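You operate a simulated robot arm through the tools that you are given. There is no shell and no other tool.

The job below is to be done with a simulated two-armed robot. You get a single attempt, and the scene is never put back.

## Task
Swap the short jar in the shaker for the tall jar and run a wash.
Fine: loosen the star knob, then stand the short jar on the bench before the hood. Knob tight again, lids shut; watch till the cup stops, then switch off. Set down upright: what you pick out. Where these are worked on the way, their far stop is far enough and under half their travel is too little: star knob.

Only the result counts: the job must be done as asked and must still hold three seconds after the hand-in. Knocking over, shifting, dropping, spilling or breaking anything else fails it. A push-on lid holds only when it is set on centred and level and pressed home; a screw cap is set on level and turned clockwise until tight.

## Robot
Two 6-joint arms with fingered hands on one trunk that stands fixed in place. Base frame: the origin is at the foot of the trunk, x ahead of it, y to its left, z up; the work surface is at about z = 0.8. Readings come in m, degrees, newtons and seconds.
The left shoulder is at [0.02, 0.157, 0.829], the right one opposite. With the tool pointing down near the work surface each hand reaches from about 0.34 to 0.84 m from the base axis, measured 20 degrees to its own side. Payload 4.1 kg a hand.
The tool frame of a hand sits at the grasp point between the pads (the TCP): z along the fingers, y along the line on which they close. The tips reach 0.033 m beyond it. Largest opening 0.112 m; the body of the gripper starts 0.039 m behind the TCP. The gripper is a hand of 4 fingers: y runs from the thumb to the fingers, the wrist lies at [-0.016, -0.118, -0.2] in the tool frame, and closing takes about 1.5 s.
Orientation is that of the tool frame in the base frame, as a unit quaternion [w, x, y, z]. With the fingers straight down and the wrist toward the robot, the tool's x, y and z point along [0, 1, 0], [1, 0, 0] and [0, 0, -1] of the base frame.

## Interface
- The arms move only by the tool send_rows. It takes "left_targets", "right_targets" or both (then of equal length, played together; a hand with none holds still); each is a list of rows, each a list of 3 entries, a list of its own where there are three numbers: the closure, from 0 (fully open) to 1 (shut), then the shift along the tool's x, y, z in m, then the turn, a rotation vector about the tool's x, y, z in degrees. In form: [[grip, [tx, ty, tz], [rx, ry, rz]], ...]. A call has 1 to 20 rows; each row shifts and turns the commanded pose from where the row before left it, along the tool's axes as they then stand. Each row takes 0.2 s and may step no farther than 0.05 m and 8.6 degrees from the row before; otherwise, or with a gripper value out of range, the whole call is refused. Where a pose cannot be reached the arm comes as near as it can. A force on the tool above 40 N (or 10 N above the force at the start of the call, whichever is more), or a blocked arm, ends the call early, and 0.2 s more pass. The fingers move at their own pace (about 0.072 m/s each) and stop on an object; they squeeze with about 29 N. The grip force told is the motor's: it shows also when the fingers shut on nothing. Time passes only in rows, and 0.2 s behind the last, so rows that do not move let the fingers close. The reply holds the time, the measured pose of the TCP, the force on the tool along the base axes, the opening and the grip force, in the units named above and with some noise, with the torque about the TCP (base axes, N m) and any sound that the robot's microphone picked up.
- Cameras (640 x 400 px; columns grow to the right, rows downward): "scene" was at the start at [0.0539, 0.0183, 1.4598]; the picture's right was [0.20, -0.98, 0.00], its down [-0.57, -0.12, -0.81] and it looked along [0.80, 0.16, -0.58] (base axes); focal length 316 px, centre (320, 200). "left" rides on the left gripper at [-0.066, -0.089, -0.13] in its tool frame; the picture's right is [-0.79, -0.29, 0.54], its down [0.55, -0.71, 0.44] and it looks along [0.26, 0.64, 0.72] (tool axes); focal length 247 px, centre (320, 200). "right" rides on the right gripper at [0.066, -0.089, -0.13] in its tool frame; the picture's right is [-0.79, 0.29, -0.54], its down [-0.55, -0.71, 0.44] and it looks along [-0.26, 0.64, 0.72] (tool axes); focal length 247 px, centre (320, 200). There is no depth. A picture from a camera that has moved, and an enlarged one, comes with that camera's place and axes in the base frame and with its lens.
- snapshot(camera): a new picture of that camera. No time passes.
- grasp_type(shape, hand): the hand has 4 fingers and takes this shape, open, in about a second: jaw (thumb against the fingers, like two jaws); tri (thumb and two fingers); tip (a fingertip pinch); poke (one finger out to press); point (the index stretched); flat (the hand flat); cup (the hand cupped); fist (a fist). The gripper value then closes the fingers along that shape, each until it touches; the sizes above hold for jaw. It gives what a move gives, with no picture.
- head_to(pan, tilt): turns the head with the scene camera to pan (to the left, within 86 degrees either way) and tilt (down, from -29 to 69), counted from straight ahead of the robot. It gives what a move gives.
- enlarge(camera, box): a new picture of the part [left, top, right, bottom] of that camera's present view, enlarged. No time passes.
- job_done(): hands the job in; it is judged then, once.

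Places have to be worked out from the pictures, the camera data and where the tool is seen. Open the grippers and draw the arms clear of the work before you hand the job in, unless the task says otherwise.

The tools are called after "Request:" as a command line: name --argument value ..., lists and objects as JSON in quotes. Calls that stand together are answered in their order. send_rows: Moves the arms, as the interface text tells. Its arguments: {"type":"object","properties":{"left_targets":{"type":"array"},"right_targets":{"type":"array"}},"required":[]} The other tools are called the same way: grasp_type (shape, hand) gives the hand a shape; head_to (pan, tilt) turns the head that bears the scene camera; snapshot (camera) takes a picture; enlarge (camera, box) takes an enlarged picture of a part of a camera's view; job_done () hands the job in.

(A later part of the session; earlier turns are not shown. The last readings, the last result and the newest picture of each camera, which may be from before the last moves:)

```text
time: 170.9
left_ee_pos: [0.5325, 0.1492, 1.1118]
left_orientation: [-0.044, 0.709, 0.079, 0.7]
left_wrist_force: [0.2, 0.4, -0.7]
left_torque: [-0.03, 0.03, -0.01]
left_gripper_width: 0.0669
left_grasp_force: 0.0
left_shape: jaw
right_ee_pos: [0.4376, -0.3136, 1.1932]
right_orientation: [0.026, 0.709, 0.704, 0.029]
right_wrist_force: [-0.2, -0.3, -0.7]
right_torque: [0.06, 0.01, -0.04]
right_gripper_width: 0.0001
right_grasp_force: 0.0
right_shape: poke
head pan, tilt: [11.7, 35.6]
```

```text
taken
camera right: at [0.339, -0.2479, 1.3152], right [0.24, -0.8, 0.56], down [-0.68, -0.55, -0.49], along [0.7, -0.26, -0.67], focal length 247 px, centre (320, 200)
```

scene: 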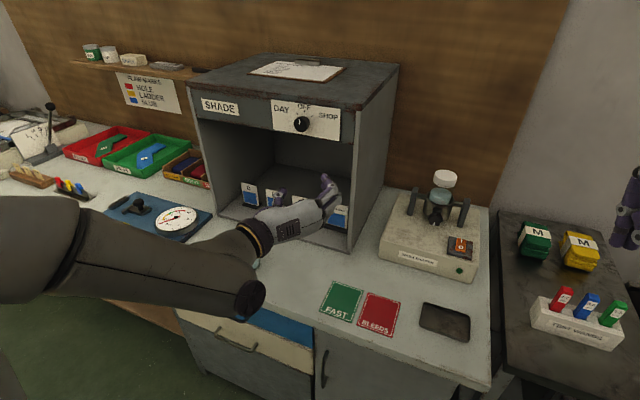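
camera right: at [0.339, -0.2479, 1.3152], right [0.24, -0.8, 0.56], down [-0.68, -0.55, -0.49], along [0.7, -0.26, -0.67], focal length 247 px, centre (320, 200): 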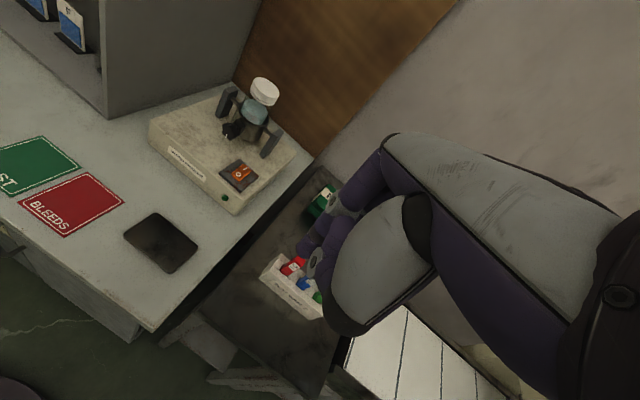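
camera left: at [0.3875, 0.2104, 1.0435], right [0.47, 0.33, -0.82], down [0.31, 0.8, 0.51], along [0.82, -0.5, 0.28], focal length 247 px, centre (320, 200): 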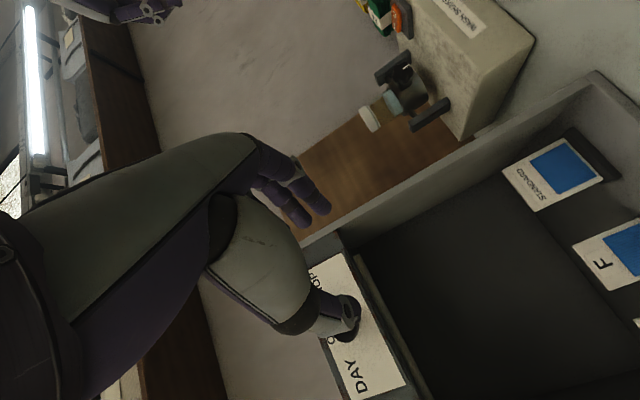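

I redo the move with smaller steps and square the tool to vertical.

Request:
send_rows --right_targets '[[0, [0.02, 0.035, 0], [4.4, 0, 0]], [0, [0.02, 0.035, 0], [0, 0, 0]], [0, [0.02, 0.035, 0.02], [0, 0, 0]], [0, [0.01, 0.035, 0.02], [0, 0, 0]], [0, [0, 0.03, 0.03], [0, 0, 0]], [0, [0, 0.02, 0.03], [0, 0, 0]], [0, [0, 0, 0.02], [0, 0, 0]], [0, [0, 0, 0], [0, 0, 0]]]'

Request:
snapshot --camera "scene"

Request:
snapshot --camera "right"

```text
time: 172.7
left_ee_pos: [0.5323, 0.1491, 1.1112]
left_orientation: [-0.043, 0.709, 0.079, 0.7]
left_wrist_force: [0.3, -0.9, -0.2]
left_torque: [-0.01, 0.0, -0.01]
left_gripper_width: 0.0672
left_grasp_force: 0.0
left_shape: jaw
right_ee_pos: [0.628, -0.2474, 1.0767]
right_orientation: [-0.001, 0.708, 0.706, 0.002]
right_wrist_force: [0.6, -0.2, 0.1]
right_torque: [0.03, 0.0, -0.01]
right_gripper_width: 0.0
right_grasp_force: 0.0
right_shape: poke
head pan, tilt: [11.7, 35.6]
```

```text
taken
```

scene: 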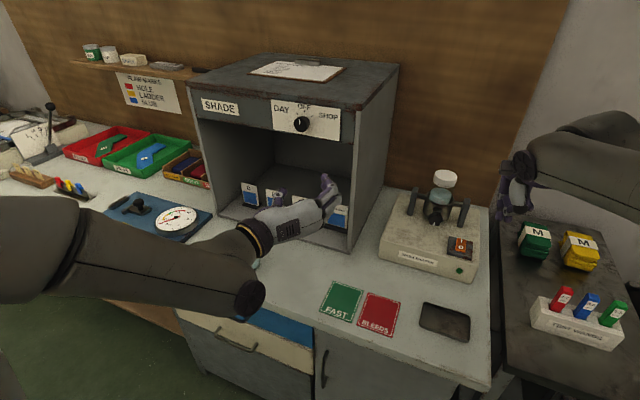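

```text
taken
camera right: at [0.5397, -0.1815, 1.205], right [0.28, -0.8, 0.54], down [-0.71, -0.55, -0.44], along [0.64, -0.26, -0.72], focal length 247 px, centre (320, 200)
```

right: 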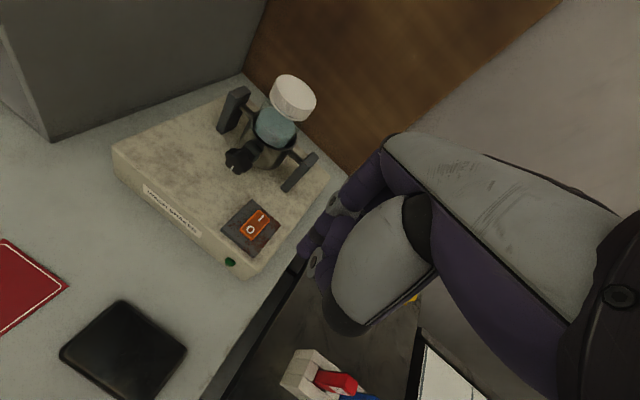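

Request:
enlarge --camera "scene" --box '[480, 130, 580, 230]'

Request:
enlarge --camera "right" --box '[220, 130, 440, 350]'

```text
4.00 times, centred on (530, 180) of scene
camera zoom: at [0.0539, 0.0183, 1.4598], right [0.2, -0.98, 0.0], down [-0.57, -0.12, -0.81], along [0.8, 0.16, -0.58], focal length 1264 px, centre (-520, 280)
```

zoom: 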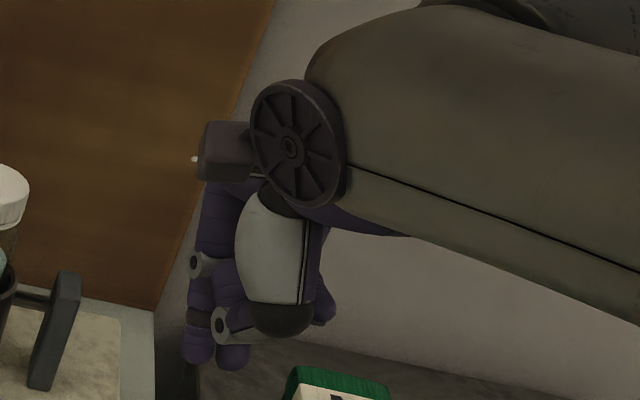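

```text
1.82 times, centred on (330, 240) of right
camera zoom: at [0.5397, -0.1815, 1.205], right [0.28, -0.8, 0.54], down [-0.71, -0.55, -0.44], along [0.64, -0.26, -0.72], focal length 449 px, centre (302, 127)
```

zoom: 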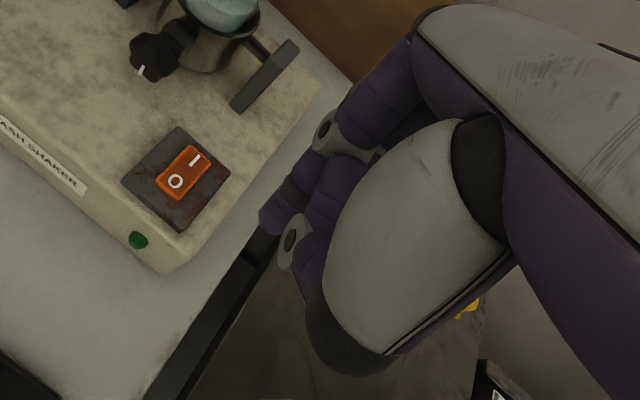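

Triangulating the fingertip gives it about 3 cm below the TCP, nearly on the tool axis. The rocker's "I" mark comes out at about (0.720, -0.219, 0.896), raised, and "O" at (0.700, -0.215, 0.891). I move above the "I" end and look.

Request:
send_rows --right_targets '[[0, [0.0056, 0.0235, 0.02], [0, 0, 0]], [0, [0.0056, 0.0235, 0.02], [0, 0, 0]], [0, [0.0056, 0.0235, 0.025], [0, 0, 0]], [0, [0.0056, 0.0235, 0.025], [0, 0, 0]], [0, [0, 0, 0.01], [0, 0, 0]], [0, [0, 0, 0], [0, 0, 0]]]'

Request:
enlarge --camera "scene" --box '[410, 160, 530, 290]'

Request:
enlarge --camera "right" --box '[200, 130, 420, 350]'

Request:
snapshot --camera "left"

```text
time: 174.1
left_ee_pos: [0.5321, 0.1494, 1.1113]
left_orientation: [-0.044, 0.709, 0.079, 0.7]
left_wrist_force: [0.4, 0.2, 0.0]
left_torque: [0.03, -0.02, -0.02]
left_gripper_width: 0.0669
left_grasp_force: 0.1
left_shape: jaw
right_ee_pos: [0.7224, -0.2234, 0.9779]
right_orientation: [-0.001, 0.708, 0.706, 0.003]
right_wrist_force: [0.2, -0.4, -0.1]
right_torque: [0.01, -0.01, -0.02]
right_gripper_width: 0.0
right_grasp_force: 0.0
right_shape: poke
head pan, tilt: [11.7, 35.6]
```

```text
3.08 times, centred on (470, 225) of scene
camera zoom: at [0.0539, 0.0183, 1.4598], right [0.2, -0.98, 0.0], down [-0.57, -0.12, -0.81], along [0.8, 0.16, -0.58], focal length 972 px, centre (-142, 123)
```

zoom: 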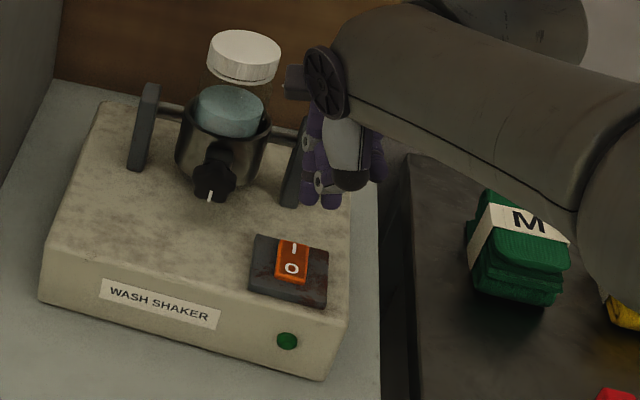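

```text
1.82 times, centred on (310, 240) of right
camera zoom: at [0.6332, -0.1571, 1.1069], right [0.28, -0.8, 0.54], down [-0.71, -0.55, -0.44], along [0.64, -0.26, -0.72], focal length 449 px, centre (338, 127)
```

zoom: 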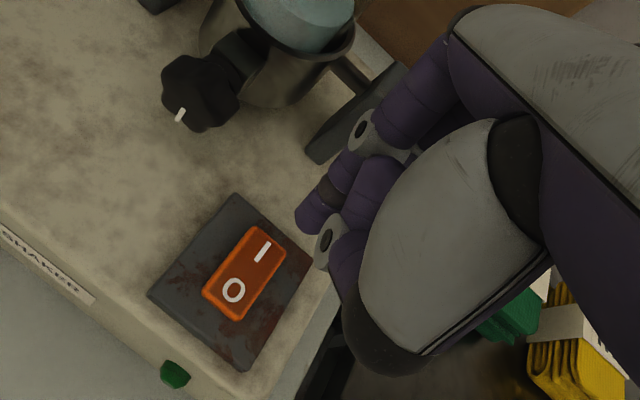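

```text
taken
camera left: at [0.3876, 0.2104, 1.0437], right [0.47, 0.33, -0.82], down [0.31, 0.8, 0.51], along [0.82, -0.49, 0.28], focal length 247 px, centre (320, 200)
```

left: 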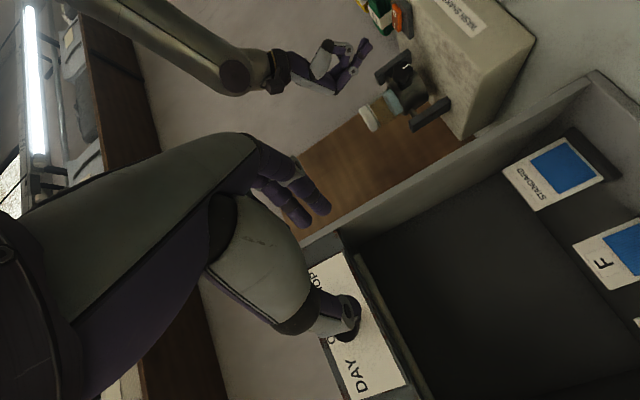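

Both cameras predict the fingertip will land on the "I" mark. I descend to just above it, nudging 3 mm toward the far end.

Request:
send_rows --right_targets '[[0, [0, 0.003, 0.012], [0, 0, 0]], [0, [0, 0, 0.012], [0, 0, 0]], [0, [0, 0, 0.01], [0, 0, 0]], [0, [0, 0, 0], [0, 0, 0]]]'

Request:
enlarge --camera "right" --box '[200, 130, 420, 350]'

Request:
enlarge --camera "scene" --box '[420, 190, 490, 270]'

```text
time: 175.1
left_ee_pos: [0.5342, 0.1484, 1.1111]
left_orientation: [-0.044, 0.709, 0.079, 0.7]
left_wrist_force: [0.5, 0.3, -0.4]
left_torque: [0.02, 0.0, 0.02]
left_gripper_width: 0.0669
left_grasp_force: 0.1
left_shape: jaw
right_ee_pos: [0.7259, -0.2234, 0.9426]
right_orientation: [-0.001, 0.708, 0.706, 0.003]
right_wrist_force: [-0.6, -0.6, 0.5]
right_torque: [-0.03, 0.03, -0.03]
right_gripper_width: 0.0001
right_grasp_force: 0.0
right_shape: poke
head pan, tilt: [11.7, 35.6]
```

```text
1.82 times, centred on (310, 240) of right
camera zoom: at [0.637, -0.1573, 1.0725], right [0.28, -0.8, 0.54], down [-0.71, -0.55, -0.44], along [0.64, -0.26, -0.72], focal length 449 px, centre (338, 127)
```

zoom: 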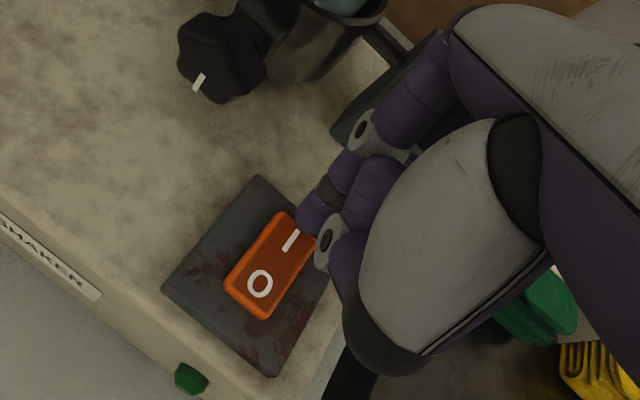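

```text
5.00 times, centred on (455, 230) of scene
camera zoom: at [0.0539, 0.0183, 1.4598], right [0.2, -0.98, 0.0], down [-0.57, -0.12, -0.81], along [0.8, 0.16, -0.58], focal length 1580 px, centre (-355, 50)
```

zoom: 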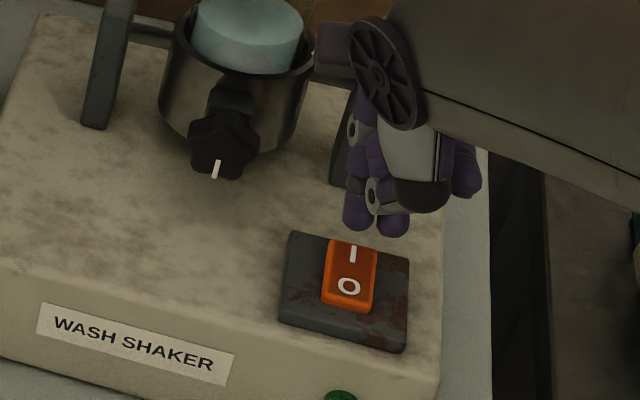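

The fingertip is right above the "I" end. I press down in small steps, watching force and sound.

Request:
send_rows --right_targets '[[0, [0, 0, 0.005], [0, 0, 0]], [0, [0, 0, 0.004], [0, 0, 0]], [0, [0, 0, 0.003], [0, 0, 0]]]'

Request:
enlarge --camera "scene" --box '[420, 190, 490, 270]'

```text
time: 175.9
left_ee_pos: [0.533, 0.1478, 1.1119]
left_orientation: [-0.044, 0.709, 0.079, 0.7]
left_wrist_force: [0.2, 0.5, -0.1]
left_torque: [-0.01, 0.03, 0.01]
left_gripper_width: 0.067
left_grasp_force: 0.0
left_shape: jaw
right_ee_pos: [0.7264, -0.2227, 0.9304]
right_orientation: [-0.001, 0.708, 0.706, 0.002]
right_wrist_force: [-0.5, -0.3, -0.3]
right_torque: [-0.01, 0.0, 0.01]
right_gripper_width: 0.0002
right_grasp_force: 0.0
right_shape: poke
head pan, tilt: [11.7, 35.6]
```

```text
5.00 times, centred on (455, 230) of scene
camera zoom: at [0.0539, 0.0183, 1.4598], right [0.2, -0.98, 0.0], down [-0.57, -0.12, -0.81], along [0.8, 0.16, -0.58], focal length 1580 px, centre (-355, 50)
```

zoom: 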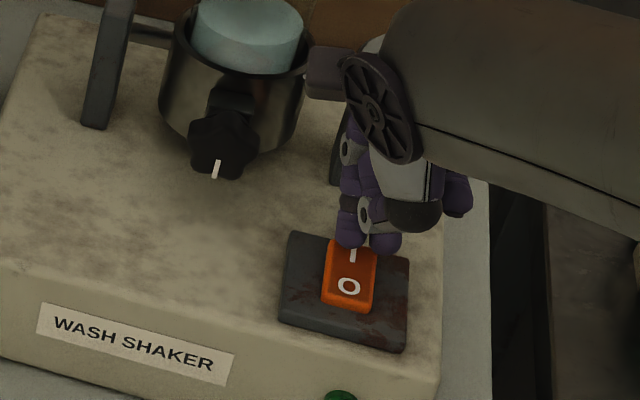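

Tip is about 4 mm above. I keep pressing in 3 mm steps.

Request:
send_rows --right_targets '[[0, [0, 0, 0.003], [0, 0, 0]], [0, [0, 0, 0.003], [0, 0, 0]]]'

Request:
send_rows --right_targets '[[0, [0, 0, 0.003], [0, 0, 0]]]'

Request:
enlarge --camera "scene" --box '[420, 190, 490, 270]'

```text
time: 176.5
left_ee_pos: [0.5334, 0.1498, 1.1111]
left_orientation: [-0.044, 0.709, 0.079, 0.699]
left_wrist_force: [-1.0, 0.0, 0.2]
left_torque: [-0.02, 0.02, -0.01]
left_gripper_width: 0.0668
left_grasp_force: 0.0
left_shape: jaw
right_ee_pos: [0.7266, -0.2227, 0.9268]
right_orientation: [0.0, 0.708, 0.706, 0.003]
right_wrist_force: [0.8, -0.1, 6.9]
right_torque: [-0.02, 0.01, 0.04]
right_gripper_width: 0.0
right_grasp_force: 0.0
right_shape: poke
head pan, tilt: [11.7, 35.6]
```

```text
time: 176.9
left_ee_pos: [0.5322, 0.1484, 1.1107]
left_orientation: [-0.043, 0.709, 0.08, 0.699]
left_wrist_force: [0.7, -0.8, 0.4]
left_torque: [0.01, -0.03, 0.03]
left_gripper_width: 0.0669
left_grasp_force: 0.0
left_shape: jaw
right_ee_pos: [0.727, -0.2224, 0.9247]
right_orientation: [0.001, 0.708, 0.706, 0.005]
right_wrist_force: [0.8, 1.4, 20.9]
right_torque: [-0.1, -0.02, 0.01]
right_gripper_width: 0.0
right_grasp_force: 0.0
right_shape: poke
head pan, tilt: [11.7, 35.6]
```

```text
5.00 times, centred on (455, 230) of scene
camera zoom: at [0.0533, 0.0186, 1.4598], right [0.2, -0.98, 0.0], down [-0.57, -0.12, -0.81], along [0.8, 0.16, -0.58], focal length 1580 px, centre (-355, 50)
```

zoom: 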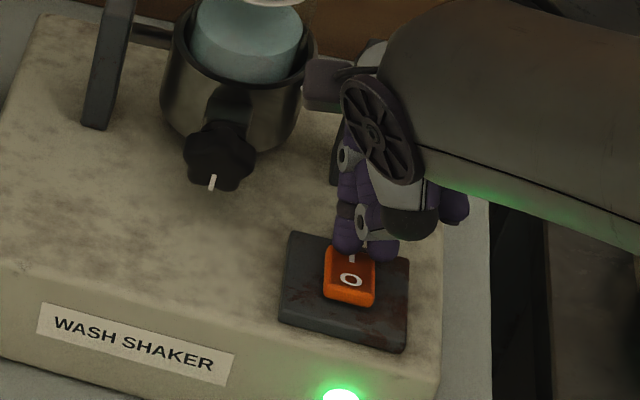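

The rocker flipped, the lamp is lit and the cup is moving. I lift the finger straight up and back out of the way.

Request:
send_rows --right_targets '[[0, [0, 0, -0.02], [0, 0, 0]], [0, [0, 0, -0.04], [0, 0, 0]], [0, [0, -0.03, -0.03], [0, 0, 0]], [0, [-0.01, -0.04, 0], [0, 0, 0]], [0, [-0.02, -0.03, 0], [0, 0, 0]]]'

Request:
enlarge --camera "scene" --box '[390, 150, 500, 290]'

```text
time: 178.1
left_ee_pos: [0.5334, 0.1502, 1.1114]
left_orientation: [-0.044, 0.71, 0.079, 0.698]
left_wrist_force: [0.2, 0.8, 0.4]
left_torque: [0.01, -0.01, 0.03]
left_gripper_width: 0.0668
left_grasp_force: 0.0
left_shape: jaw
right_ee_pos: [0.6279, -0.2529, 1.0114]
right_orientation: [-0.001, 0.708, 0.706, 0.001]
right_wrist_force: [-0.1, 0.3, -0.5]
right_torque: [-0.01, 0.01, 0.03]
right_gripper_width: 0.0
right_grasp_force: 0.0
right_shape: poke
head pan, tilt: [11.7, 35.6]
```

```text
2.86 times, centred on (445, 220) of scene
camera zoom: at [0.0543, 0.0186, 1.4598], right [0.2, -0.98, 0.0], down [-0.57, -0.12, -0.81], along [0.8, 0.16, -0.58], focal length 903 px, centre (-37, 143)
```

zoom: 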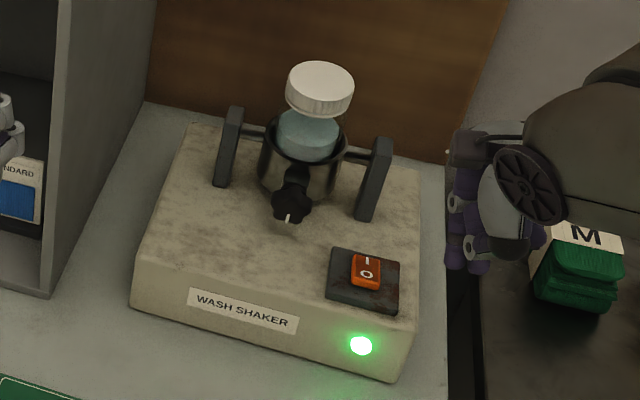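

The wash is running and the hand is clear. I wait and watch the cup.

Request:
send_rows --right_targets '[[0, [0, 0, 0], [0, 0, 0]], [0, [0, 0, 0], [0, 0, 0]], [0, [0, 0, 0], [0, 0, 0]], [0, [0, 0, 0], [0, 0, 0]], [0, [0, 0, 0], [0, 0, 0]], [0, [0, 0, 0], [0, 0, 0]], [0, [0, 0, 0], [0, 0, 0]], [0, [0, 0, 0], [0, 0, 0]], [0, [0, 0, 0], [0, 0, 0]], [0, [0, 0, 0], [0, 0, 0]]]'

Request:
enlarge --camera "scene" --box '[390, 150, 500, 290]'

Request:
send_rows --right_targets '[[0, [0, 0, 0], [0, 0, 0]]]'

Request:
enlarge --camera "scene" --box '[390, 150, 500, 290]'

```text
time: 180.3
left_ee_pos: [0.5322, 0.1494, 1.1114]
left_orientation: [-0.044, 0.709, 0.08, 0.699]
left_wrist_force: [-0.1, -0.5, -0.8]
left_torque: [0.0, 0.02, -0.01]
left_gripper_width: 0.0669
left_grasp_force: 0.1
left_shape: jaw
right_ee_pos: [0.6276, -0.2532, 1.0115]
right_orientation: [-0.001, 0.708, 0.706, 0.003]
right_wrist_force: [-0.4, 0.3, 0.3]
right_torque: [-0.04, -0.01, 0.03]
right_gripper_width: 0.0
right_grasp_force: 0.1
right_shape: poke
head pan, tilt: [11.7, 35.6]
```

```text
2.86 times, centred on (445, 220) of scene
camera zoom: at [0.0539, 0.0183, 1.4598], right [0.2, -0.98, 0.0], down [-0.57, -0.12, -0.81], along [0.8, 0.16, -0.58], focal length 903 px, centre (-37, 143)
```

zoom: 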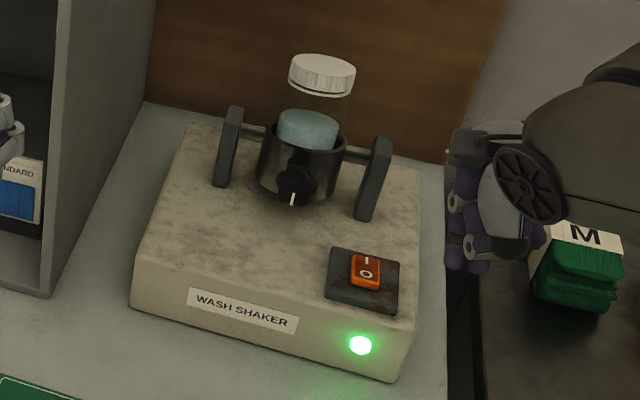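

```text
time: 180.7
left_ee_pos: [0.5337, 0.1485, 1.1109]
left_orientation: [-0.044, 0.708, 0.079, 0.7]
left_wrist_force: [0.1, 0.3, -1.1]
left_torque: [0.01, 0.03, 0.0]
left_gripper_width: 0.0669
left_grasp_force: 0.0
left_shape: jaw
right_ee_pos: [0.6269, -0.2521, 1.0127]
right_orientation: [-0.001, 0.709, 0.706, 0.002]
right_wrist_force: [-0.2, -0.1, -0.2]
right_torque: [-0.02, -0.03, 0.02]
right_gripper_width: 0.0
right_grasp_force: 0.0
right_shape: poke
head pan, tilt: [11.7, 35.6]
```

```text
2.86 times, centred on (445, 220) of scene
camera zoom: at [0.0539, 0.0183, 1.4598], right [0.2, -0.98, 0.0], down [-0.57, -0.12, -0.81], along [0.8, 0.16, -0.58], focal length 903 px, centre (-37, 143)
```

zoom: 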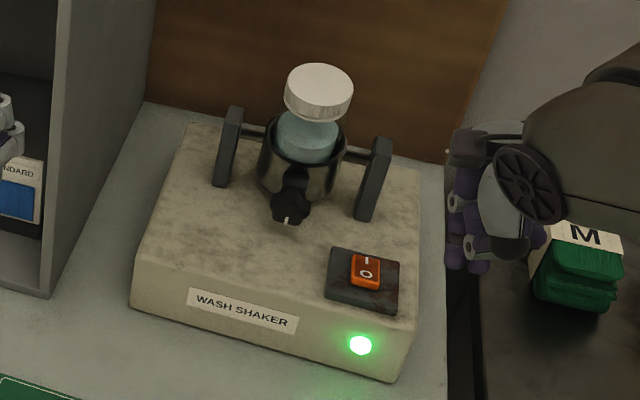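

The cup rocks back and forth while the lamp is lit. I keep waiting.

Request:
send_rows --right_targets '[[0, [0, 0, 0], [0, 0, 0]], [0, [0, 0, 0], [0, 0, 0]], [0, [0, 0, 0], [0, 0, 0]], [0, [0, 0, 0], [0, 0, 0]], [0, [0, 0, 0], [0, 0, 0]], [0, [0, 0, 0], [0, 0, 0]], [0, [0, 0, 0], [0, 0, 0]], [0, [0, 0, 0], [0, 0, 0]], [0, [0, 0, 0], [0, 0, 0]], [0, [0, 0, 0], [0, 0, 0]], [0, [0, 0, 0], [0, 0, 0]], [0, [0, 0, 0], [0, 0, 0]], [0, [0, 0, 0], [0, 0, 0]], [0, [0, 0, 0], [0, 0, 0]], [0, [0, 0, 0], [0, 0, 0]]]'

Request:
enlarge --camera "scene" --box '[390, 150, 500, 290]'

Request:
send_rows --right_targets '[[0, [0, 0, 0], [0, 0, 0]]]'

Request:
enlarge --camera "scene" --box '[390, 150, 500, 290]'

```text
time: 183.9
left_ee_pos: [0.5327, 0.1499, 1.1109]
left_orientation: [-0.044, 0.709, 0.08, 0.7]
left_wrist_force: [0.5, 0.2, -0.4]
left_torque: [0.01, 0.03, 0.0]
left_gripper_width: 0.0666
left_grasp_force: 0.1
left_shape: jaw
right_ee_pos: [0.6277, -0.2519, 1.0113]
right_orientation: [-0.001, 0.708, 0.706, 0.002]
right_wrist_force: [-1.0, 0.1, -0.3]
right_torque: [0.0, 0.0, 0.02]
right_gripper_width: 0.0
right_grasp_force: 0.0
right_shape: poke
head pan, tilt: [11.7, 35.6]
```

```text
2.86 times, centred on (445, 220) of scene
camera zoom: at [0.0539, 0.0183, 1.4598], right [0.2, -0.98, 0.0], down [-0.57, -0.12, -0.81], along [0.8, 0.16, -0.58], focal length 903 px, centre (-37, 143)
```

zoom: 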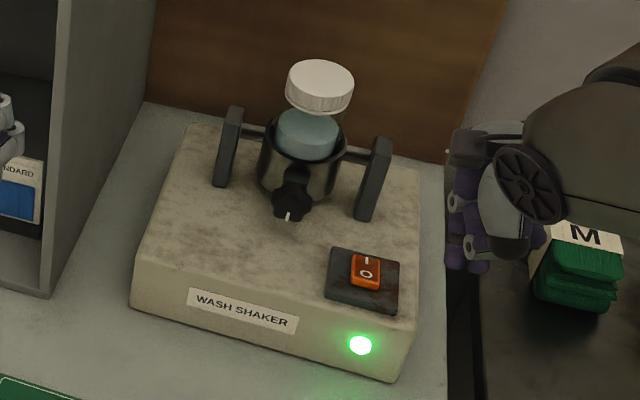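

```text
time: 184.3
left_ee_pos: [0.5332, 0.1496, 1.1103]
left_orientation: [-0.043, 0.708, 0.079, 0.7]
left_wrist_force: [0.1, 0.7, -0.3]
left_torque: [0.01, 0.0, 0.01]
left_gripper_width: 0.0669
left_grasp_force: 0.1
left_shape: jaw
right_ee_pos: [0.6275, -0.2521, 1.0127]
right_orientation: [-0.001, 0.708, 0.706, 0.002]
right_wrist_force: [-0.7, -1.6, -0.1]
right_torque: [-0.02, 0.04, 0.03]
right_gripper_width: 0.0001
right_grasp_force: 0.2
right_shape: poke
head pan, tilt: [11.7, 35.6]
```

```text
2.86 times, centred on (445, 220) of scene
camera zoom: at [0.0539, 0.0183, 1.4598], right [0.2, -0.98, 0.0], down [-0.57, -0.12, -0.81], along [0.8, 0.16, -0.58], focal length 903 px, centre (-37, 143)
```

zoom: 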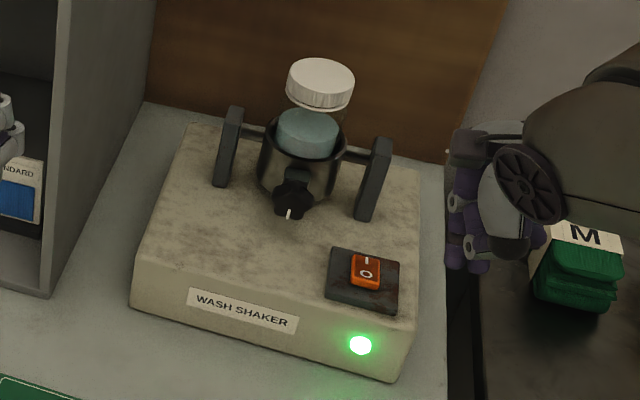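

Slightly different poses (still rocking). I keep waiting.

Request:
send_rows --right_targets '[[0, [0, 0, 0], [0, 0, 0]], [0, [0, 0, 0], [0, 0, 0]], [0, [0, 0, 0], [0, 0, 0]], [0, [0, 0, 0], [0, 0, 0]], [0, [0, 0, 0], [0, 0, 0]], [0, [0, 0, 0], [0, 0, 0]], [0, [0, 0, 0], [0, 0, 0]], [0, [0, 0, 0], [0, 0, 0]], [0, [0, 0, 0], [0, 0, 0]], [0, [0, 0, 0], [0, 0, 0]], [0, [0, 0, 0], [0, 0, 0]], [0, [0, 0, 0], [0, 0, 0]], [0, [0, 0, 0], [0, 0, 0]], [0, [0, 0, 0], [0, 0, 0]], [0, [0, 0, 0], [0, 0, 0]]]'

Request:
enlarge --camera "scene" --box '[390, 150, 500, 290]'

Request:
send_rows --right_targets '[[0, [0, 0, 0], [0, 0, 0]]]'

Request:
enlarge --camera "scene" --box '[390, 150, 500, 290]'

Request:
send_rows --right_targets '[[0, [0, 0, 0], [0, 0, 0]], [0, [0, 0, 0], [0, 0, 0]]]'

Request:
enlarge --camera "scene" --box '[390, 150, 500, 290]'

```text
time: 187.5
left_ee_pos: [0.532, 0.1493, 1.1116]
left_orientation: [-0.044, 0.709, 0.08, 0.7]
left_wrist_force: [0.7, -0.2, 0.3]
left_torque: [-0.01, -0.05, -0.02]
left_gripper_width: 0.0668
left_grasp_force: 0.1
left_shape: jaw
right_ee_pos: [0.6273, -0.2524, 1.0108]
right_orientation: [-0.001, 0.708, 0.706, 0.003]
right_wrist_force: [0.1, 0.2, 0.0]
right_torque: [-0.01, -0.02, 0.01]
right_gripper_width: 0.0001
right_grasp_force: 0.0
right_shape: poke
head pan, tilt: [11.7, 35.6]
```

```text
2.86 times, centred on (445, 220) of scene
camera zoom: at [0.0539, 0.0183, 1.4598], right [0.2, -0.98, 0.0], down [-0.57, -0.12, -0.81], along [0.8, 0.16, -0.58], focal length 903 px, centre (-37, 143)
```

zoom: 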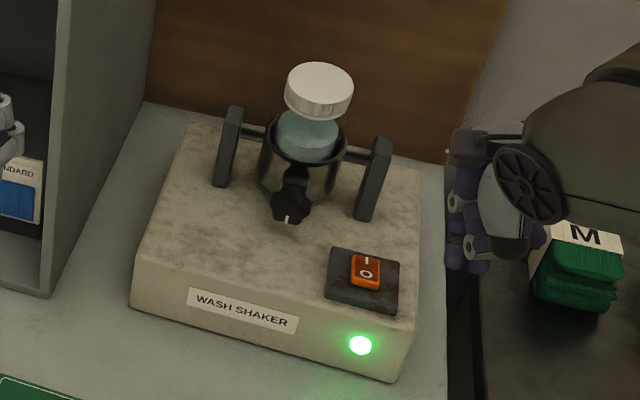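

```text
time: 187.9
left_ee_pos: [0.5332, 0.1492, 1.1099]
left_orientation: [-0.044, 0.709, 0.081, 0.7]
left_wrist_force: [-0.5, -0.4, 1.5]
left_torque: [0.05, -0.01, 0.0]
left_gripper_width: 0.067
left_grasp_force: 0.1
left_shape: jaw
right_ee_pos: [0.6269, -0.2524, 1.0125]
right_orientation: [-0.002, 0.708, 0.706, 0.002]
right_wrist_force: [0.0, -0.3, 0.4]
right_torque: [0.04, 0.04, -0.03]
right_gripper_width: 0.0
right_grasp_force: 0.1
right_shape: poke
head pan, tilt: [11.7, 35.6]
```

```text
2.86 times, centred on (445, 220) of scene
camera zoom: at [0.0539, 0.0183, 1.4598], right [0.2, -0.98, 0.0], down [-0.57, -0.12, -0.81], along [0.8, 0.16, -0.58], focal length 903 px, centre (-37, 143)
```

zoom: 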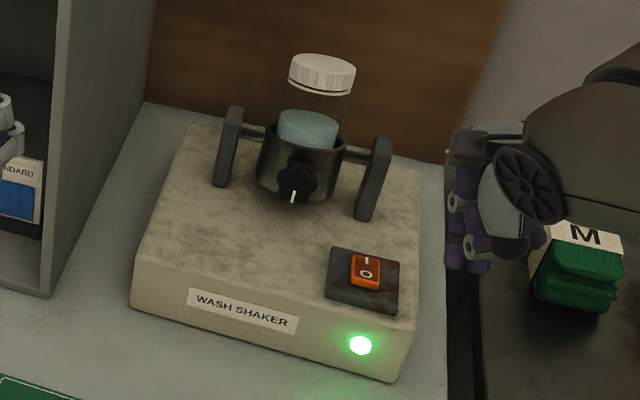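

```text
time: 188.5
left_ee_pos: [0.532, 0.1488, 1.1118]
left_orientation: [-0.043, 0.709, 0.079, 0.7]
left_wrist_force: [-0.3, -0.2, 0.5]
left_torque: [0.03, -0.03, 0.03]
left_gripper_width: 0.0671
left_grasp_force: 0.0
left_shape: jaw
right_ee_pos: [0.6276, -0.2538, 1.0117]
right_orientation: [-0.001, 0.709, 0.706, 0.002]
right_wrist_force: [0.0, 0.0, 0.0]
right_torque: [-0.02, 0.0, 0.02]
right_gripper_width: 0.0001
right_grasp_force: 0.1
right_shape: poke
head pan, tilt: [11.7, 35.6]
```

```text
2.86 times, centred on (445, 220) of scene
camera zoom: at [0.0539, 0.0183, 1.4598], right [0.2, -0.98, 0.0], down [-0.57, -0.12, -0.81], along [0.8, 0.16, -0.58], focal length 903 px, centre (-37, 143)
```

zoom: 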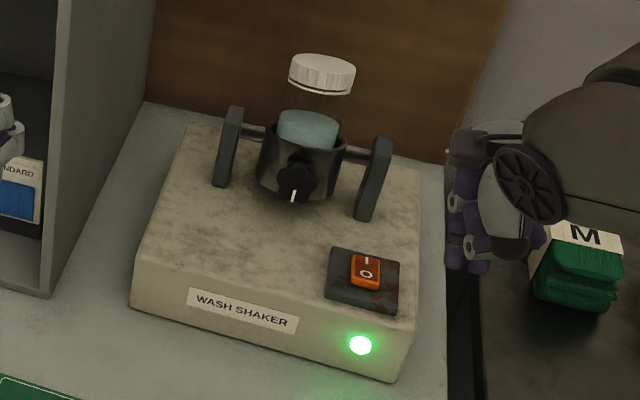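

Still rocking. I wait longer in full-length calls, watching for any sound and sampling pictures.

Request:
send_rows --right_targets '[[0, [0, 0, 0], [0, 0, 0]], [0, [0, 0, 0], [0, 0, 0]], [0, [0, 0, 0], [0, 0, 0]], [0, [0, 0, 0], [0, 0, 0]], [0, [0, 0, 0], [0, 0, 0]], [0, [0, 0, 0], [0, 0, 0]], [0, [0, 0, 0], [0, 0, 0]], [0, [0, 0, 0], [0, 0, 0]], [0, [0, 0, 0], [0, 0, 0]], [0, [0, 0, 0], [0, 0, 0]], [0, [0, 0, 0], [0, 0, 0]], [0, [0, 0, 0], [0, 0, 0]], [0, [0, 0, 0], [0, 0, 0]], [0, [0, 0, 0], [0, 0, 0]], [0, [0, 0, 0], [0, 0, 0]]]'

Request:
enlarge --camera "scene" --box '[390, 150, 500, 290]'

Request:
send_rows --right_targets '[[0, [0, 0, 0], [0, 0, 0]]]'

Request:
enlarge --camera "scene" --box '[390, 150, 500, 290]'

Request:
send_rows --right_targets '[[0, [0, 0, 0], [0, 0, 0]], [0, [0, 0, 0], [0, 0, 0]]]'

Request:
enlarge --camera "scene" --box '[390, 150, 500, 290]'

```text
time: 191.7
left_ee_pos: [0.5316, 0.1491, 1.1117]
left_orientation: [-0.044, 0.709, 0.08, 0.699]
left_wrist_force: [-1.2, -0.3, 0.4]
left_torque: [-0.02, 0.04, 0.01]
left_gripper_width: 0.0666
left_grasp_force: 0.1
left_shape: jaw
right_ee_pos: [0.6272, -0.2526, 1.0125]
right_orientation: [-0.001, 0.709, 0.705, 0.002]
right_wrist_force: [-0.5, 0.3, 0.0]
right_torque: [-0.03, 0.02, -0.01]
right_gripper_width: 0.0
right_grasp_force: 0.0
right_shape: poke
head pan, tilt: [11.7, 35.6]
```

```text
2.86 times, centred on (445, 220) of scene
camera zoom: at [0.0539, 0.0183, 1.4598], right [0.2, -0.98, 0.0], down [-0.57, -0.12, -0.81], along [0.8, 0.16, -0.58], focal length 903 px, centre (-37, 143)
```

zoom: 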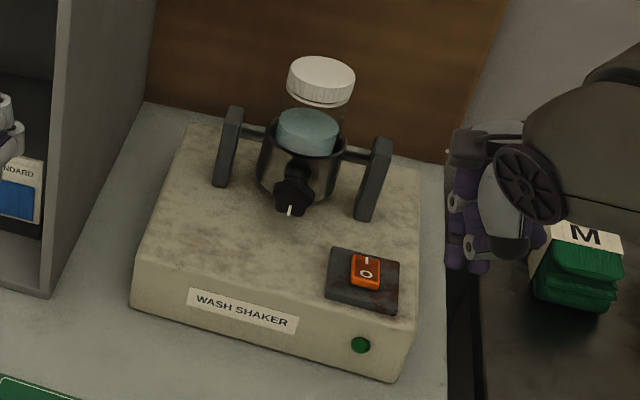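

```text
time: 192.1
left_ee_pos: [0.5324, 0.1485, 1.1107]
left_orientation: [-0.043, 0.709, 0.079, 0.7]
left_wrist_force: [-0.4, -0.4, 0.1]
left_torque: [0.0, 0.01, -0.02]
left_gripper_width: 0.0668
left_grasp_force: 0.0
left_shape: jaw
right_ee_pos: [0.6269, -0.2537, 1.012]
right_orientation: [-0.001, 0.708, 0.706, 0.002]
right_wrist_force: [0.1, 0.5, -0.5]
right_torque: [-0.01, -0.01, 0.02]
right_gripper_width: 0.0
right_grasp_force: 0.0
right_shape: poke
head pan, tilt: [11.7, 35.6]
```

```text
2.86 times, centred on (445, 220) of scene
camera zoom: at [0.0539, 0.0183, 1.4598], right [0.2, -0.98, 0.0], down [-0.57, -0.12, -0.81], along [0.8, 0.16, -0.58], focal length 903 px, centre (-37, 143)
```

zoom: 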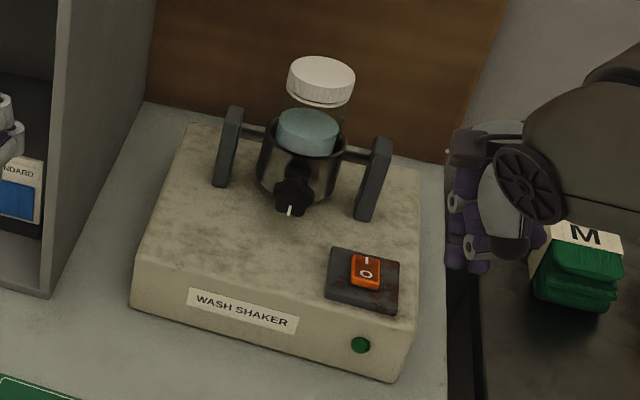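

```text
time: 192.7
left_ee_pos: [0.5326, 0.1485, 1.1118]
left_orientation: [-0.044, 0.709, 0.079, 0.699]
left_wrist_force: [0.9, -0.6, 0.1]
left_torque: [-0.04, 0.01, 0.0]
left_gripper_width: 0.0668
left_grasp_force: 0.2
left_shape: jaw
right_ee_pos: [0.627, -0.2524, 1.0117]
right_orientation: [-0.002, 0.708, 0.706, 0.003]
right_wrist_force: [0.6, 0.1, -0.1]
right_torque: [0.0, -0.02, 0.0]
right_gripper_width: 0.0001
right_grasp_force: 0.0
right_shape: poke
head pan, tilt: [11.7, 35.6]
```

```text
2.86 times, centred on (445, 220) of scene
camera zoom: at [0.0539, 0.0183, 1.4598], right [0.2, -0.98, 0.0], down [-0.57, -0.12, -0.81], along [0.8, 0.16, -0.58], focal length 903 px, centre (-37, 143)
```

zoom: 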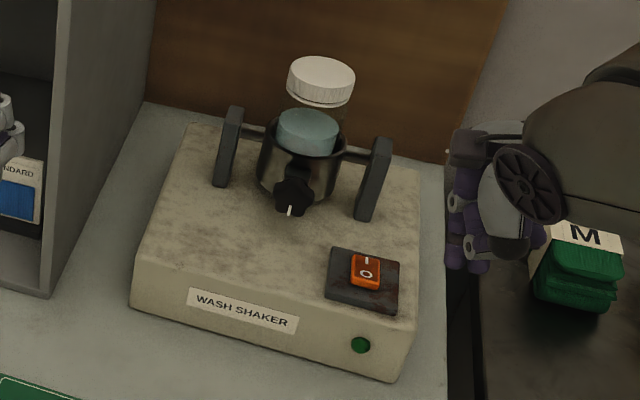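

The lamp is out and the cup is still — the wash has finished. Now I move over the raised "O" end of the rocker to switch off.

Request:
send_rows --right_targets '[[0, [0.016, 0.0355, 0], [0, 0, 0]], [0, [0.016, 0.0355, 0], [0, 0, 0]], [0, [0, 0, 0.03], [0, 0, 0]], [0, [0, 0, 0.03], [0, 0, 0]], [0, [0, 0, 0.01], [0, 0, 0]], [0, [0, 0, 0], [0, 0, 0]]]'

Request:
enlarge --camera "right" --box '[200, 130, 420, 350]'

Request:
enlarge --camera "scene" --box '[420, 190, 490, 270]'

```text
time: 194.1
left_ee_pos: [0.5328, 0.1487, 1.1119]
left_orientation: [-0.044, 0.709, 0.079, 0.7]
left_wrist_force: [0.1, 0.1, -0.1]
left_torque: [0.0, -0.01, 0.02]
left_gripper_width: 0.0666
left_grasp_force: 0.0
left_shape: jaw
right_ee_pos: [0.6981, -0.2212, 0.9425]
right_orientation: [0.0, 0.708, 0.706, 0.002]
right_wrist_force: [0.3, -0.2, 1.1]
right_torque: [-0.03, -0.01, 0.01]
right_gripper_width: 0.0
right_grasp_force: 0.0
right_shape: poke
head pan, tilt: [11.7, 35.6]
```

```text
1.82 times, centred on (310, 240) of right
camera zoom: at [0.6099, -0.1545, 1.0713], right [0.28, -0.8, 0.54], down [-0.71, -0.55, -0.44], along [0.64, -0.26, -0.72], focal length 449 px, centre (338, 127)
```

zoom: 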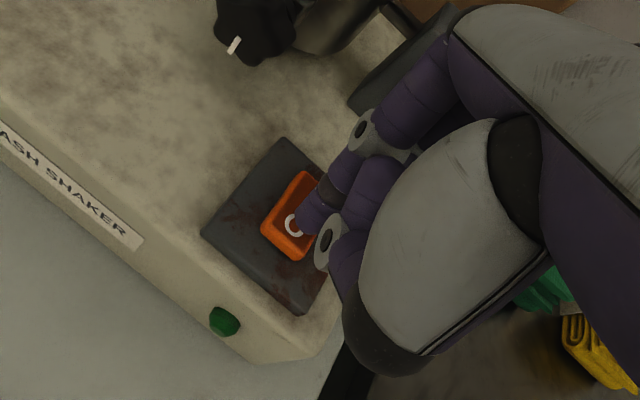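

```text
5.00 times, centred on (455, 230) of scene
camera zoom: at [0.0539, 0.0183, 1.4598], right [0.2, -0.98, 0.0], down [-0.57, -0.12, -0.81], along [0.8, 0.16, -0.58], focal length 1580 px, centre (-355, 50)
```

zoom: 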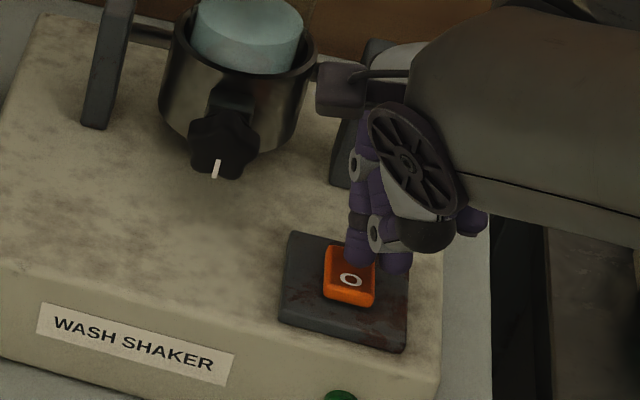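

The finger will land right on the "O" end. I press down in steps.

Request:
send_rows --right_targets '[[0, [0, 0, 0.005], [0, 0, 0]], [0, [0, 0, 0.004], [0, 0, 0]], [0, [0, 0, 0.003], [0, 0, 0]], [0, [0, 0, 0.003], [0, 0, 0]]]'

Request:
send_rows --right_targets '[[0, [0, 0, 0.003], [0, 0, 0]]]'

Request:
enlarge --camera "scene" --box '[420, 190, 490, 270]'

```text
time: 195.1
left_ee_pos: [0.5323, 0.1487, 1.112]
left_orientation: [-0.044, 0.709, 0.078, 0.7]
left_wrist_force: [0.0, -0.5, 0.3]
left_torque: [-0.02, 0.02, 0.01]
left_gripper_width: 0.0665
left_grasp_force: 0.1
left_shape: jaw
right_ee_pos: [0.698, -0.2227, 0.926]
right_orientation: [-0.001, 0.708, 0.706, 0.003]
right_wrist_force: [-0.3, 0.0, 1.4]
right_torque: [-0.01, -0.02, 0.01]
right_gripper_width: 0.0
right_grasp_force: 0.0
right_shape: poke
head pan, tilt: [11.7, 35.6]
```

```text
time: 195.5
left_ee_pos: [0.5322, 0.1486, 1.1117]
left_orientation: [-0.043, 0.709, 0.08, 0.699]
left_wrist_force: [-0.5, -0.3, 1.2]
left_torque: [-0.01, 0.02, 0.02]
left_gripper_width: 0.0666
left_grasp_force: 0.1
left_shape: jaw
right_ee_pos: [0.6979, -0.2208, 0.9248]
right_orientation: [0.001, 0.708, 0.706, 0.004]
right_wrist_force: [1.0, -0.2, 12.5]
right_torque: [-0.08, 0.0, 0.01]
right_gripper_width: 0.0
right_grasp_force: 0.0
right_shape: poke
head pan, tilt: [11.7, 35.6]
```

```text
5.00 times, centred on (455, 230) of scene
camera zoom: at [0.0535, 0.0185, 1.4598], right [0.2, -0.98, 0.0], down [-0.57, -0.12, -0.81], along [0.8, 0.16, -0.58], focal length 1580 px, centre (-355, 50)
```

zoom: 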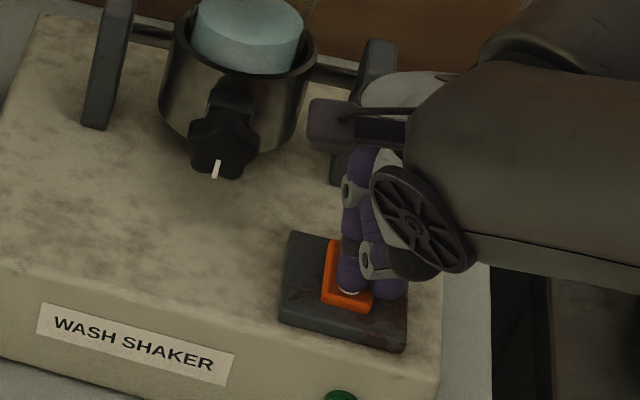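

The rocker seems to have tipped. I press 2 mm more to be sure, then lift and look.

Request:
send_rows --right_targets '[[0, [0, 0, 0.002], [0, 0, 0]]]'

Request:
send_rows --right_targets '[[0, [0, 0, -0.02], [0, 0, 0]], [0, [0, 0, -0.04], [0, 0, 0]], [0, [0, -0.03, -0.03], [0, 0, 0]], [0, [-0.01, -0.04, -0.02], [0, 0, 0]], [0, [-0.02, -0.04, 0], [0, 0, 0]], [0, [-0.02, -0.04, 0], [0, 0, 0]], [0, [0, 0, 0], [0, 0, 0]]]'

Request:
enlarge --camera "scene" --box '[420, 190, 490, 270]'

Request:
enlarge --camera "scene" --box '[390, 150, 500, 290]'

```text
time: 195.9
left_ee_pos: [0.5315, 0.1485, 1.1114]
left_orientation: [-0.044, 0.709, 0.079, 0.699]
left_wrist_force: [-0.3, 0.4, -0.8]
left_torque: [-0.04, 0.03, 0.0]
left_gripper_width: 0.067
left_grasp_force: 0.0
left_shape: jaw
right_ee_pos: [0.698, -0.2201, 0.9249]
right_orientation: [0.0, 0.708, 0.706, 0.005]
right_wrist_force: [1.4, -1.1, 25.3]
right_torque: [-0.17, -0.06, 0.04]
right_gripper_width: 0.0
right_grasp_force: 0.1
right_shape: poke
head pan, tilt: [11.7, 35.6]
```

```text
time: 197.5
left_ee_pos: [0.5332, 0.1481, 1.111]
left_orientation: [-0.044, 0.709, 0.079, 0.699]
left_wrist_force: [1.0, 0.4, 0.2]
left_torque: [0.0, 0.03, -0.04]
left_gripper_width: 0.0668
left_grasp_force: 0.1
left_shape: jaw
right_ee_pos: [0.5464, -0.2706, 1.0306]
right_orientation: [-0.001, 0.708, 0.706, 0.003]
right_wrist_force: [0.9, -0.1, -0.8]
right_torque: [0.03, -0.01, -0.03]
right_gripper_width: 0.0
right_grasp_force: 0.1
right_shape: poke
head pan, tilt: [11.7, 35.6]
```

```text
5.00 times, centred on (455, 230) of scene
camera zoom: at [0.054, 0.0184, 1.4598], right [0.2, -0.98, 0.0], down [-0.57, -0.12, -0.81], along [0.8, 0.16, -0.58], focal length 1580 px, centre (-355, 50)
```

zoom: 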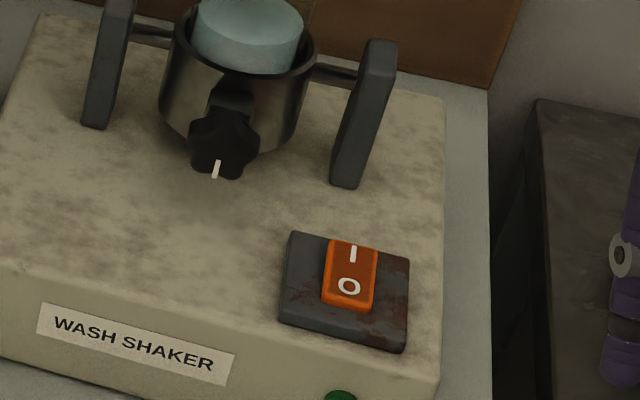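

```text
2.86 times, centred on (445, 220) of scene
camera zoom: at [0.054, 0.0184, 1.4598], right [0.2, -0.98, 0.0], down [-0.57, -0.12, -0.81], along [0.8, 0.16, -0.58], focal length 903 px, centre (-37, 143)
```

zoom: 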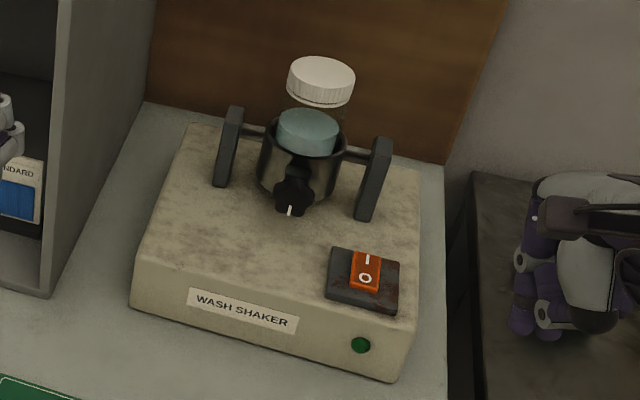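

Switched off: "O" end down, lamp dark, cup still. Now I raise and draw the right arm back, and lift the left arm up and away to the left.

Request:
send_rows --right_targets '[[0, [0, -0.02, -0.04], [0, 0, 0]], [0, [0, -0.02, -0.04], [0, 0, 0]], [0, [0, -0.02, -0.04], [0, 0, 0]], [0, [-0.02, -0.02, -0.03], [0, 0, 0]], [0, [0, 0, 0], [0, 0, 0]]]' --left_targets '[[0, [0.03, 0, -0.01], [0, 0, 0]], [0, [0.03, 0, -0.01], [0, 0, 0]], [0, [0.02, -0.02, -0.02], [0, 0, 0]], [0, [0, -0.03, -0.03], [0, 0, 0]], [0, [0, -0.03, -0.03], [0, 0, 0]]]'

Request:
snapshot --camera "scene"

```text
time: 198.7
left_ee_pos: [0.4213, 0.2142, 1.1884]
left_orientation: [-0.044, 0.71, 0.079, 0.699]
left_wrist_force: [-0.4, -0.2, -0.9]
left_torque: [0.01, -0.01, 0.01]
left_gripper_width: 0.1118
left_grasp_force: 0.0
left_shape: jaw
right_ee_pos: [0.4681, -0.293, 1.1777]
right_orientation: [-0.002, 0.708, 0.706, 0.001]
right_wrist_force: [0.4, -0.9, 0.9]
right_torque: [0.03, 0.07, 0.03]
right_gripper_width: 0.0002
right_grasp_force: 0.1
right_shape: poke
head pan, tilt: [11.7, 35.6]
```

```text
taken
```

scene: 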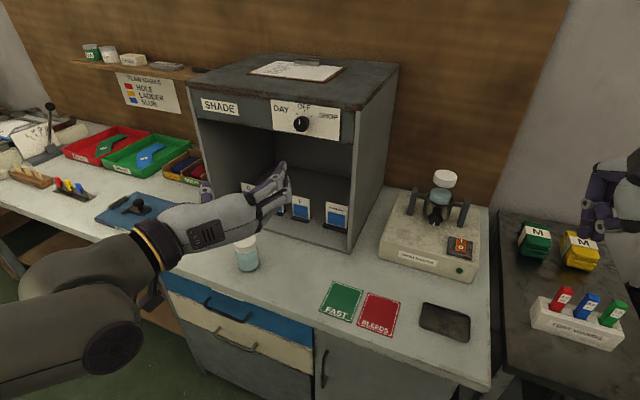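

The short jar still stands where I put it. I draw the left arm further left and open the right hand.

Request:
send_rows --left_targets '[[0, [0.01, -0.04, -0.01], [0, 0, 0]], [0, [0.01, -0.04, -0.01], [0, 0, 0]], [0, [0.01, -0.04, 0], [0, 0, 0]], [0, [0.01, -0.04, 0], [0, 0, 0]], [0, [0, -0.03, 0], [0, 0, 0]], [0, [0, 0, 0], [0, 0, 0]]]'

Request:
grasp_type --shape "jaw" --hand "right"

Request:
snapshot --camera "scene"

Request:
enlarge --camera "scene" --box '[200, 180, 360, 290]'

Request:
enlarge --camera "scene" --box '[390, 150, 500, 290]'

```text
time: 200.1
left_ee_pos: [0.3697, 0.3969, 1.2255]
left_orientation: [-0.044, 0.709, 0.079, 0.7]
left_wrist_force: [-0.7, -0.9, 0.0]
left_torque: [-0.02, -0.01, 0.0]
left_gripper_width: 0.1115
left_grasp_force: 0.0
left_shape: jaw
left hand out of reach, approached as far as the arm can: row 1
right_ee_pos: [0.4664, -0.2909, 1.1804]
right_orientation: [-0.001, 0.708, 0.706, 0.001]
right_wrist_force: [-0.5, 0.1, -0.4]
right_torque: [-0.02, 0.01, 0.0]
right_gripper_width: 0.0001
right_grasp_force: 0.1
right_shape: poke
head pan, tilt: [11.7, 35.6]
```

```text
time: 201.0
left_ee_pos: [0.3699, 0.3963, 1.2258]
left_orientation: [-0.044, 0.709, 0.079, 0.7]
left_wrist_force: [0.2, 0.3, -0.2]
left_torque: [0.01, 0.02, -0.02]
left_gripper_width: 0.1117
left_grasp_force: 0.1
left_shape: jaw
right_ee_pos: [0.4657, -0.2915, 1.1798]
right_orientation: [-0.001, 0.708, 0.706, 0.003]
right_wrist_force: [1.2, -0.1, 0.2]
right_torque: [0.0, 0.01, 0.05]
right_gripper_width: 0.1118
right_grasp_force: 0.0
right_shape: jaw
head pan, tilt: [11.7, 35.6]
```

```text
taken
```

scene: 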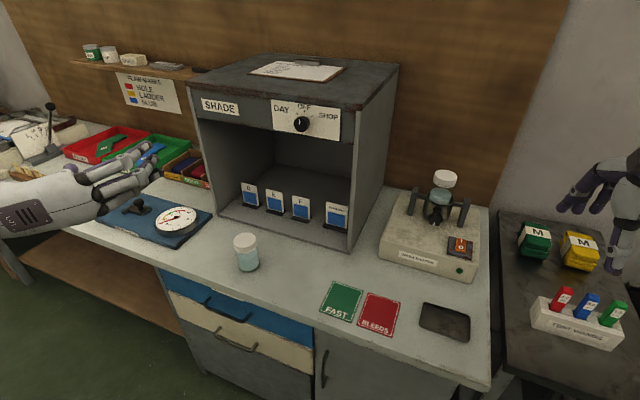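

```text
3.64 times, centred on (280, 235) of scene
camera zoom: at [0.0539, 0.0183, 1.4598], right [0.2, -0.98, 0.0], down [-0.57, -0.12, -0.81], along [0.8, 0.16, -0.58], focal length 1149 px, centre (466, 73)
```

zoom: 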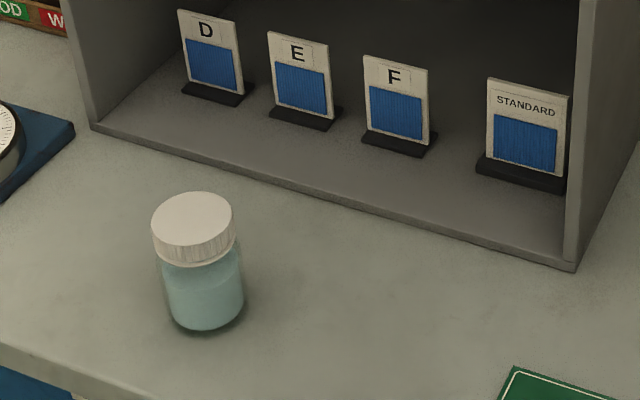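

```text
2.86 times, centred on (445, 220) of scene
camera zoom: at [0.0539, 0.0183, 1.4598], right [0.2, -0.98, 0.0], down [-0.57, -0.12, -0.81], along [0.8, 0.16, -0.58], focal length 903 px, centre (-37, 143)
```

zoom: 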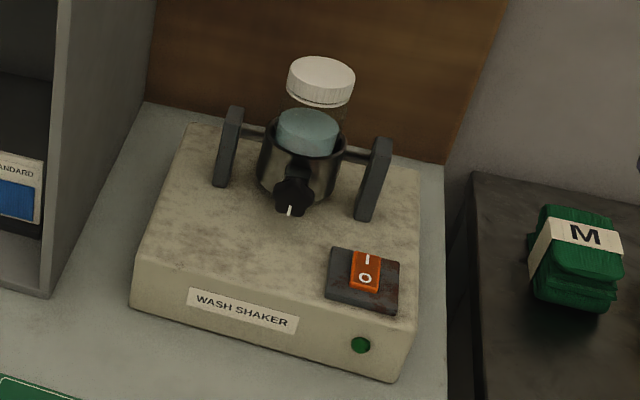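

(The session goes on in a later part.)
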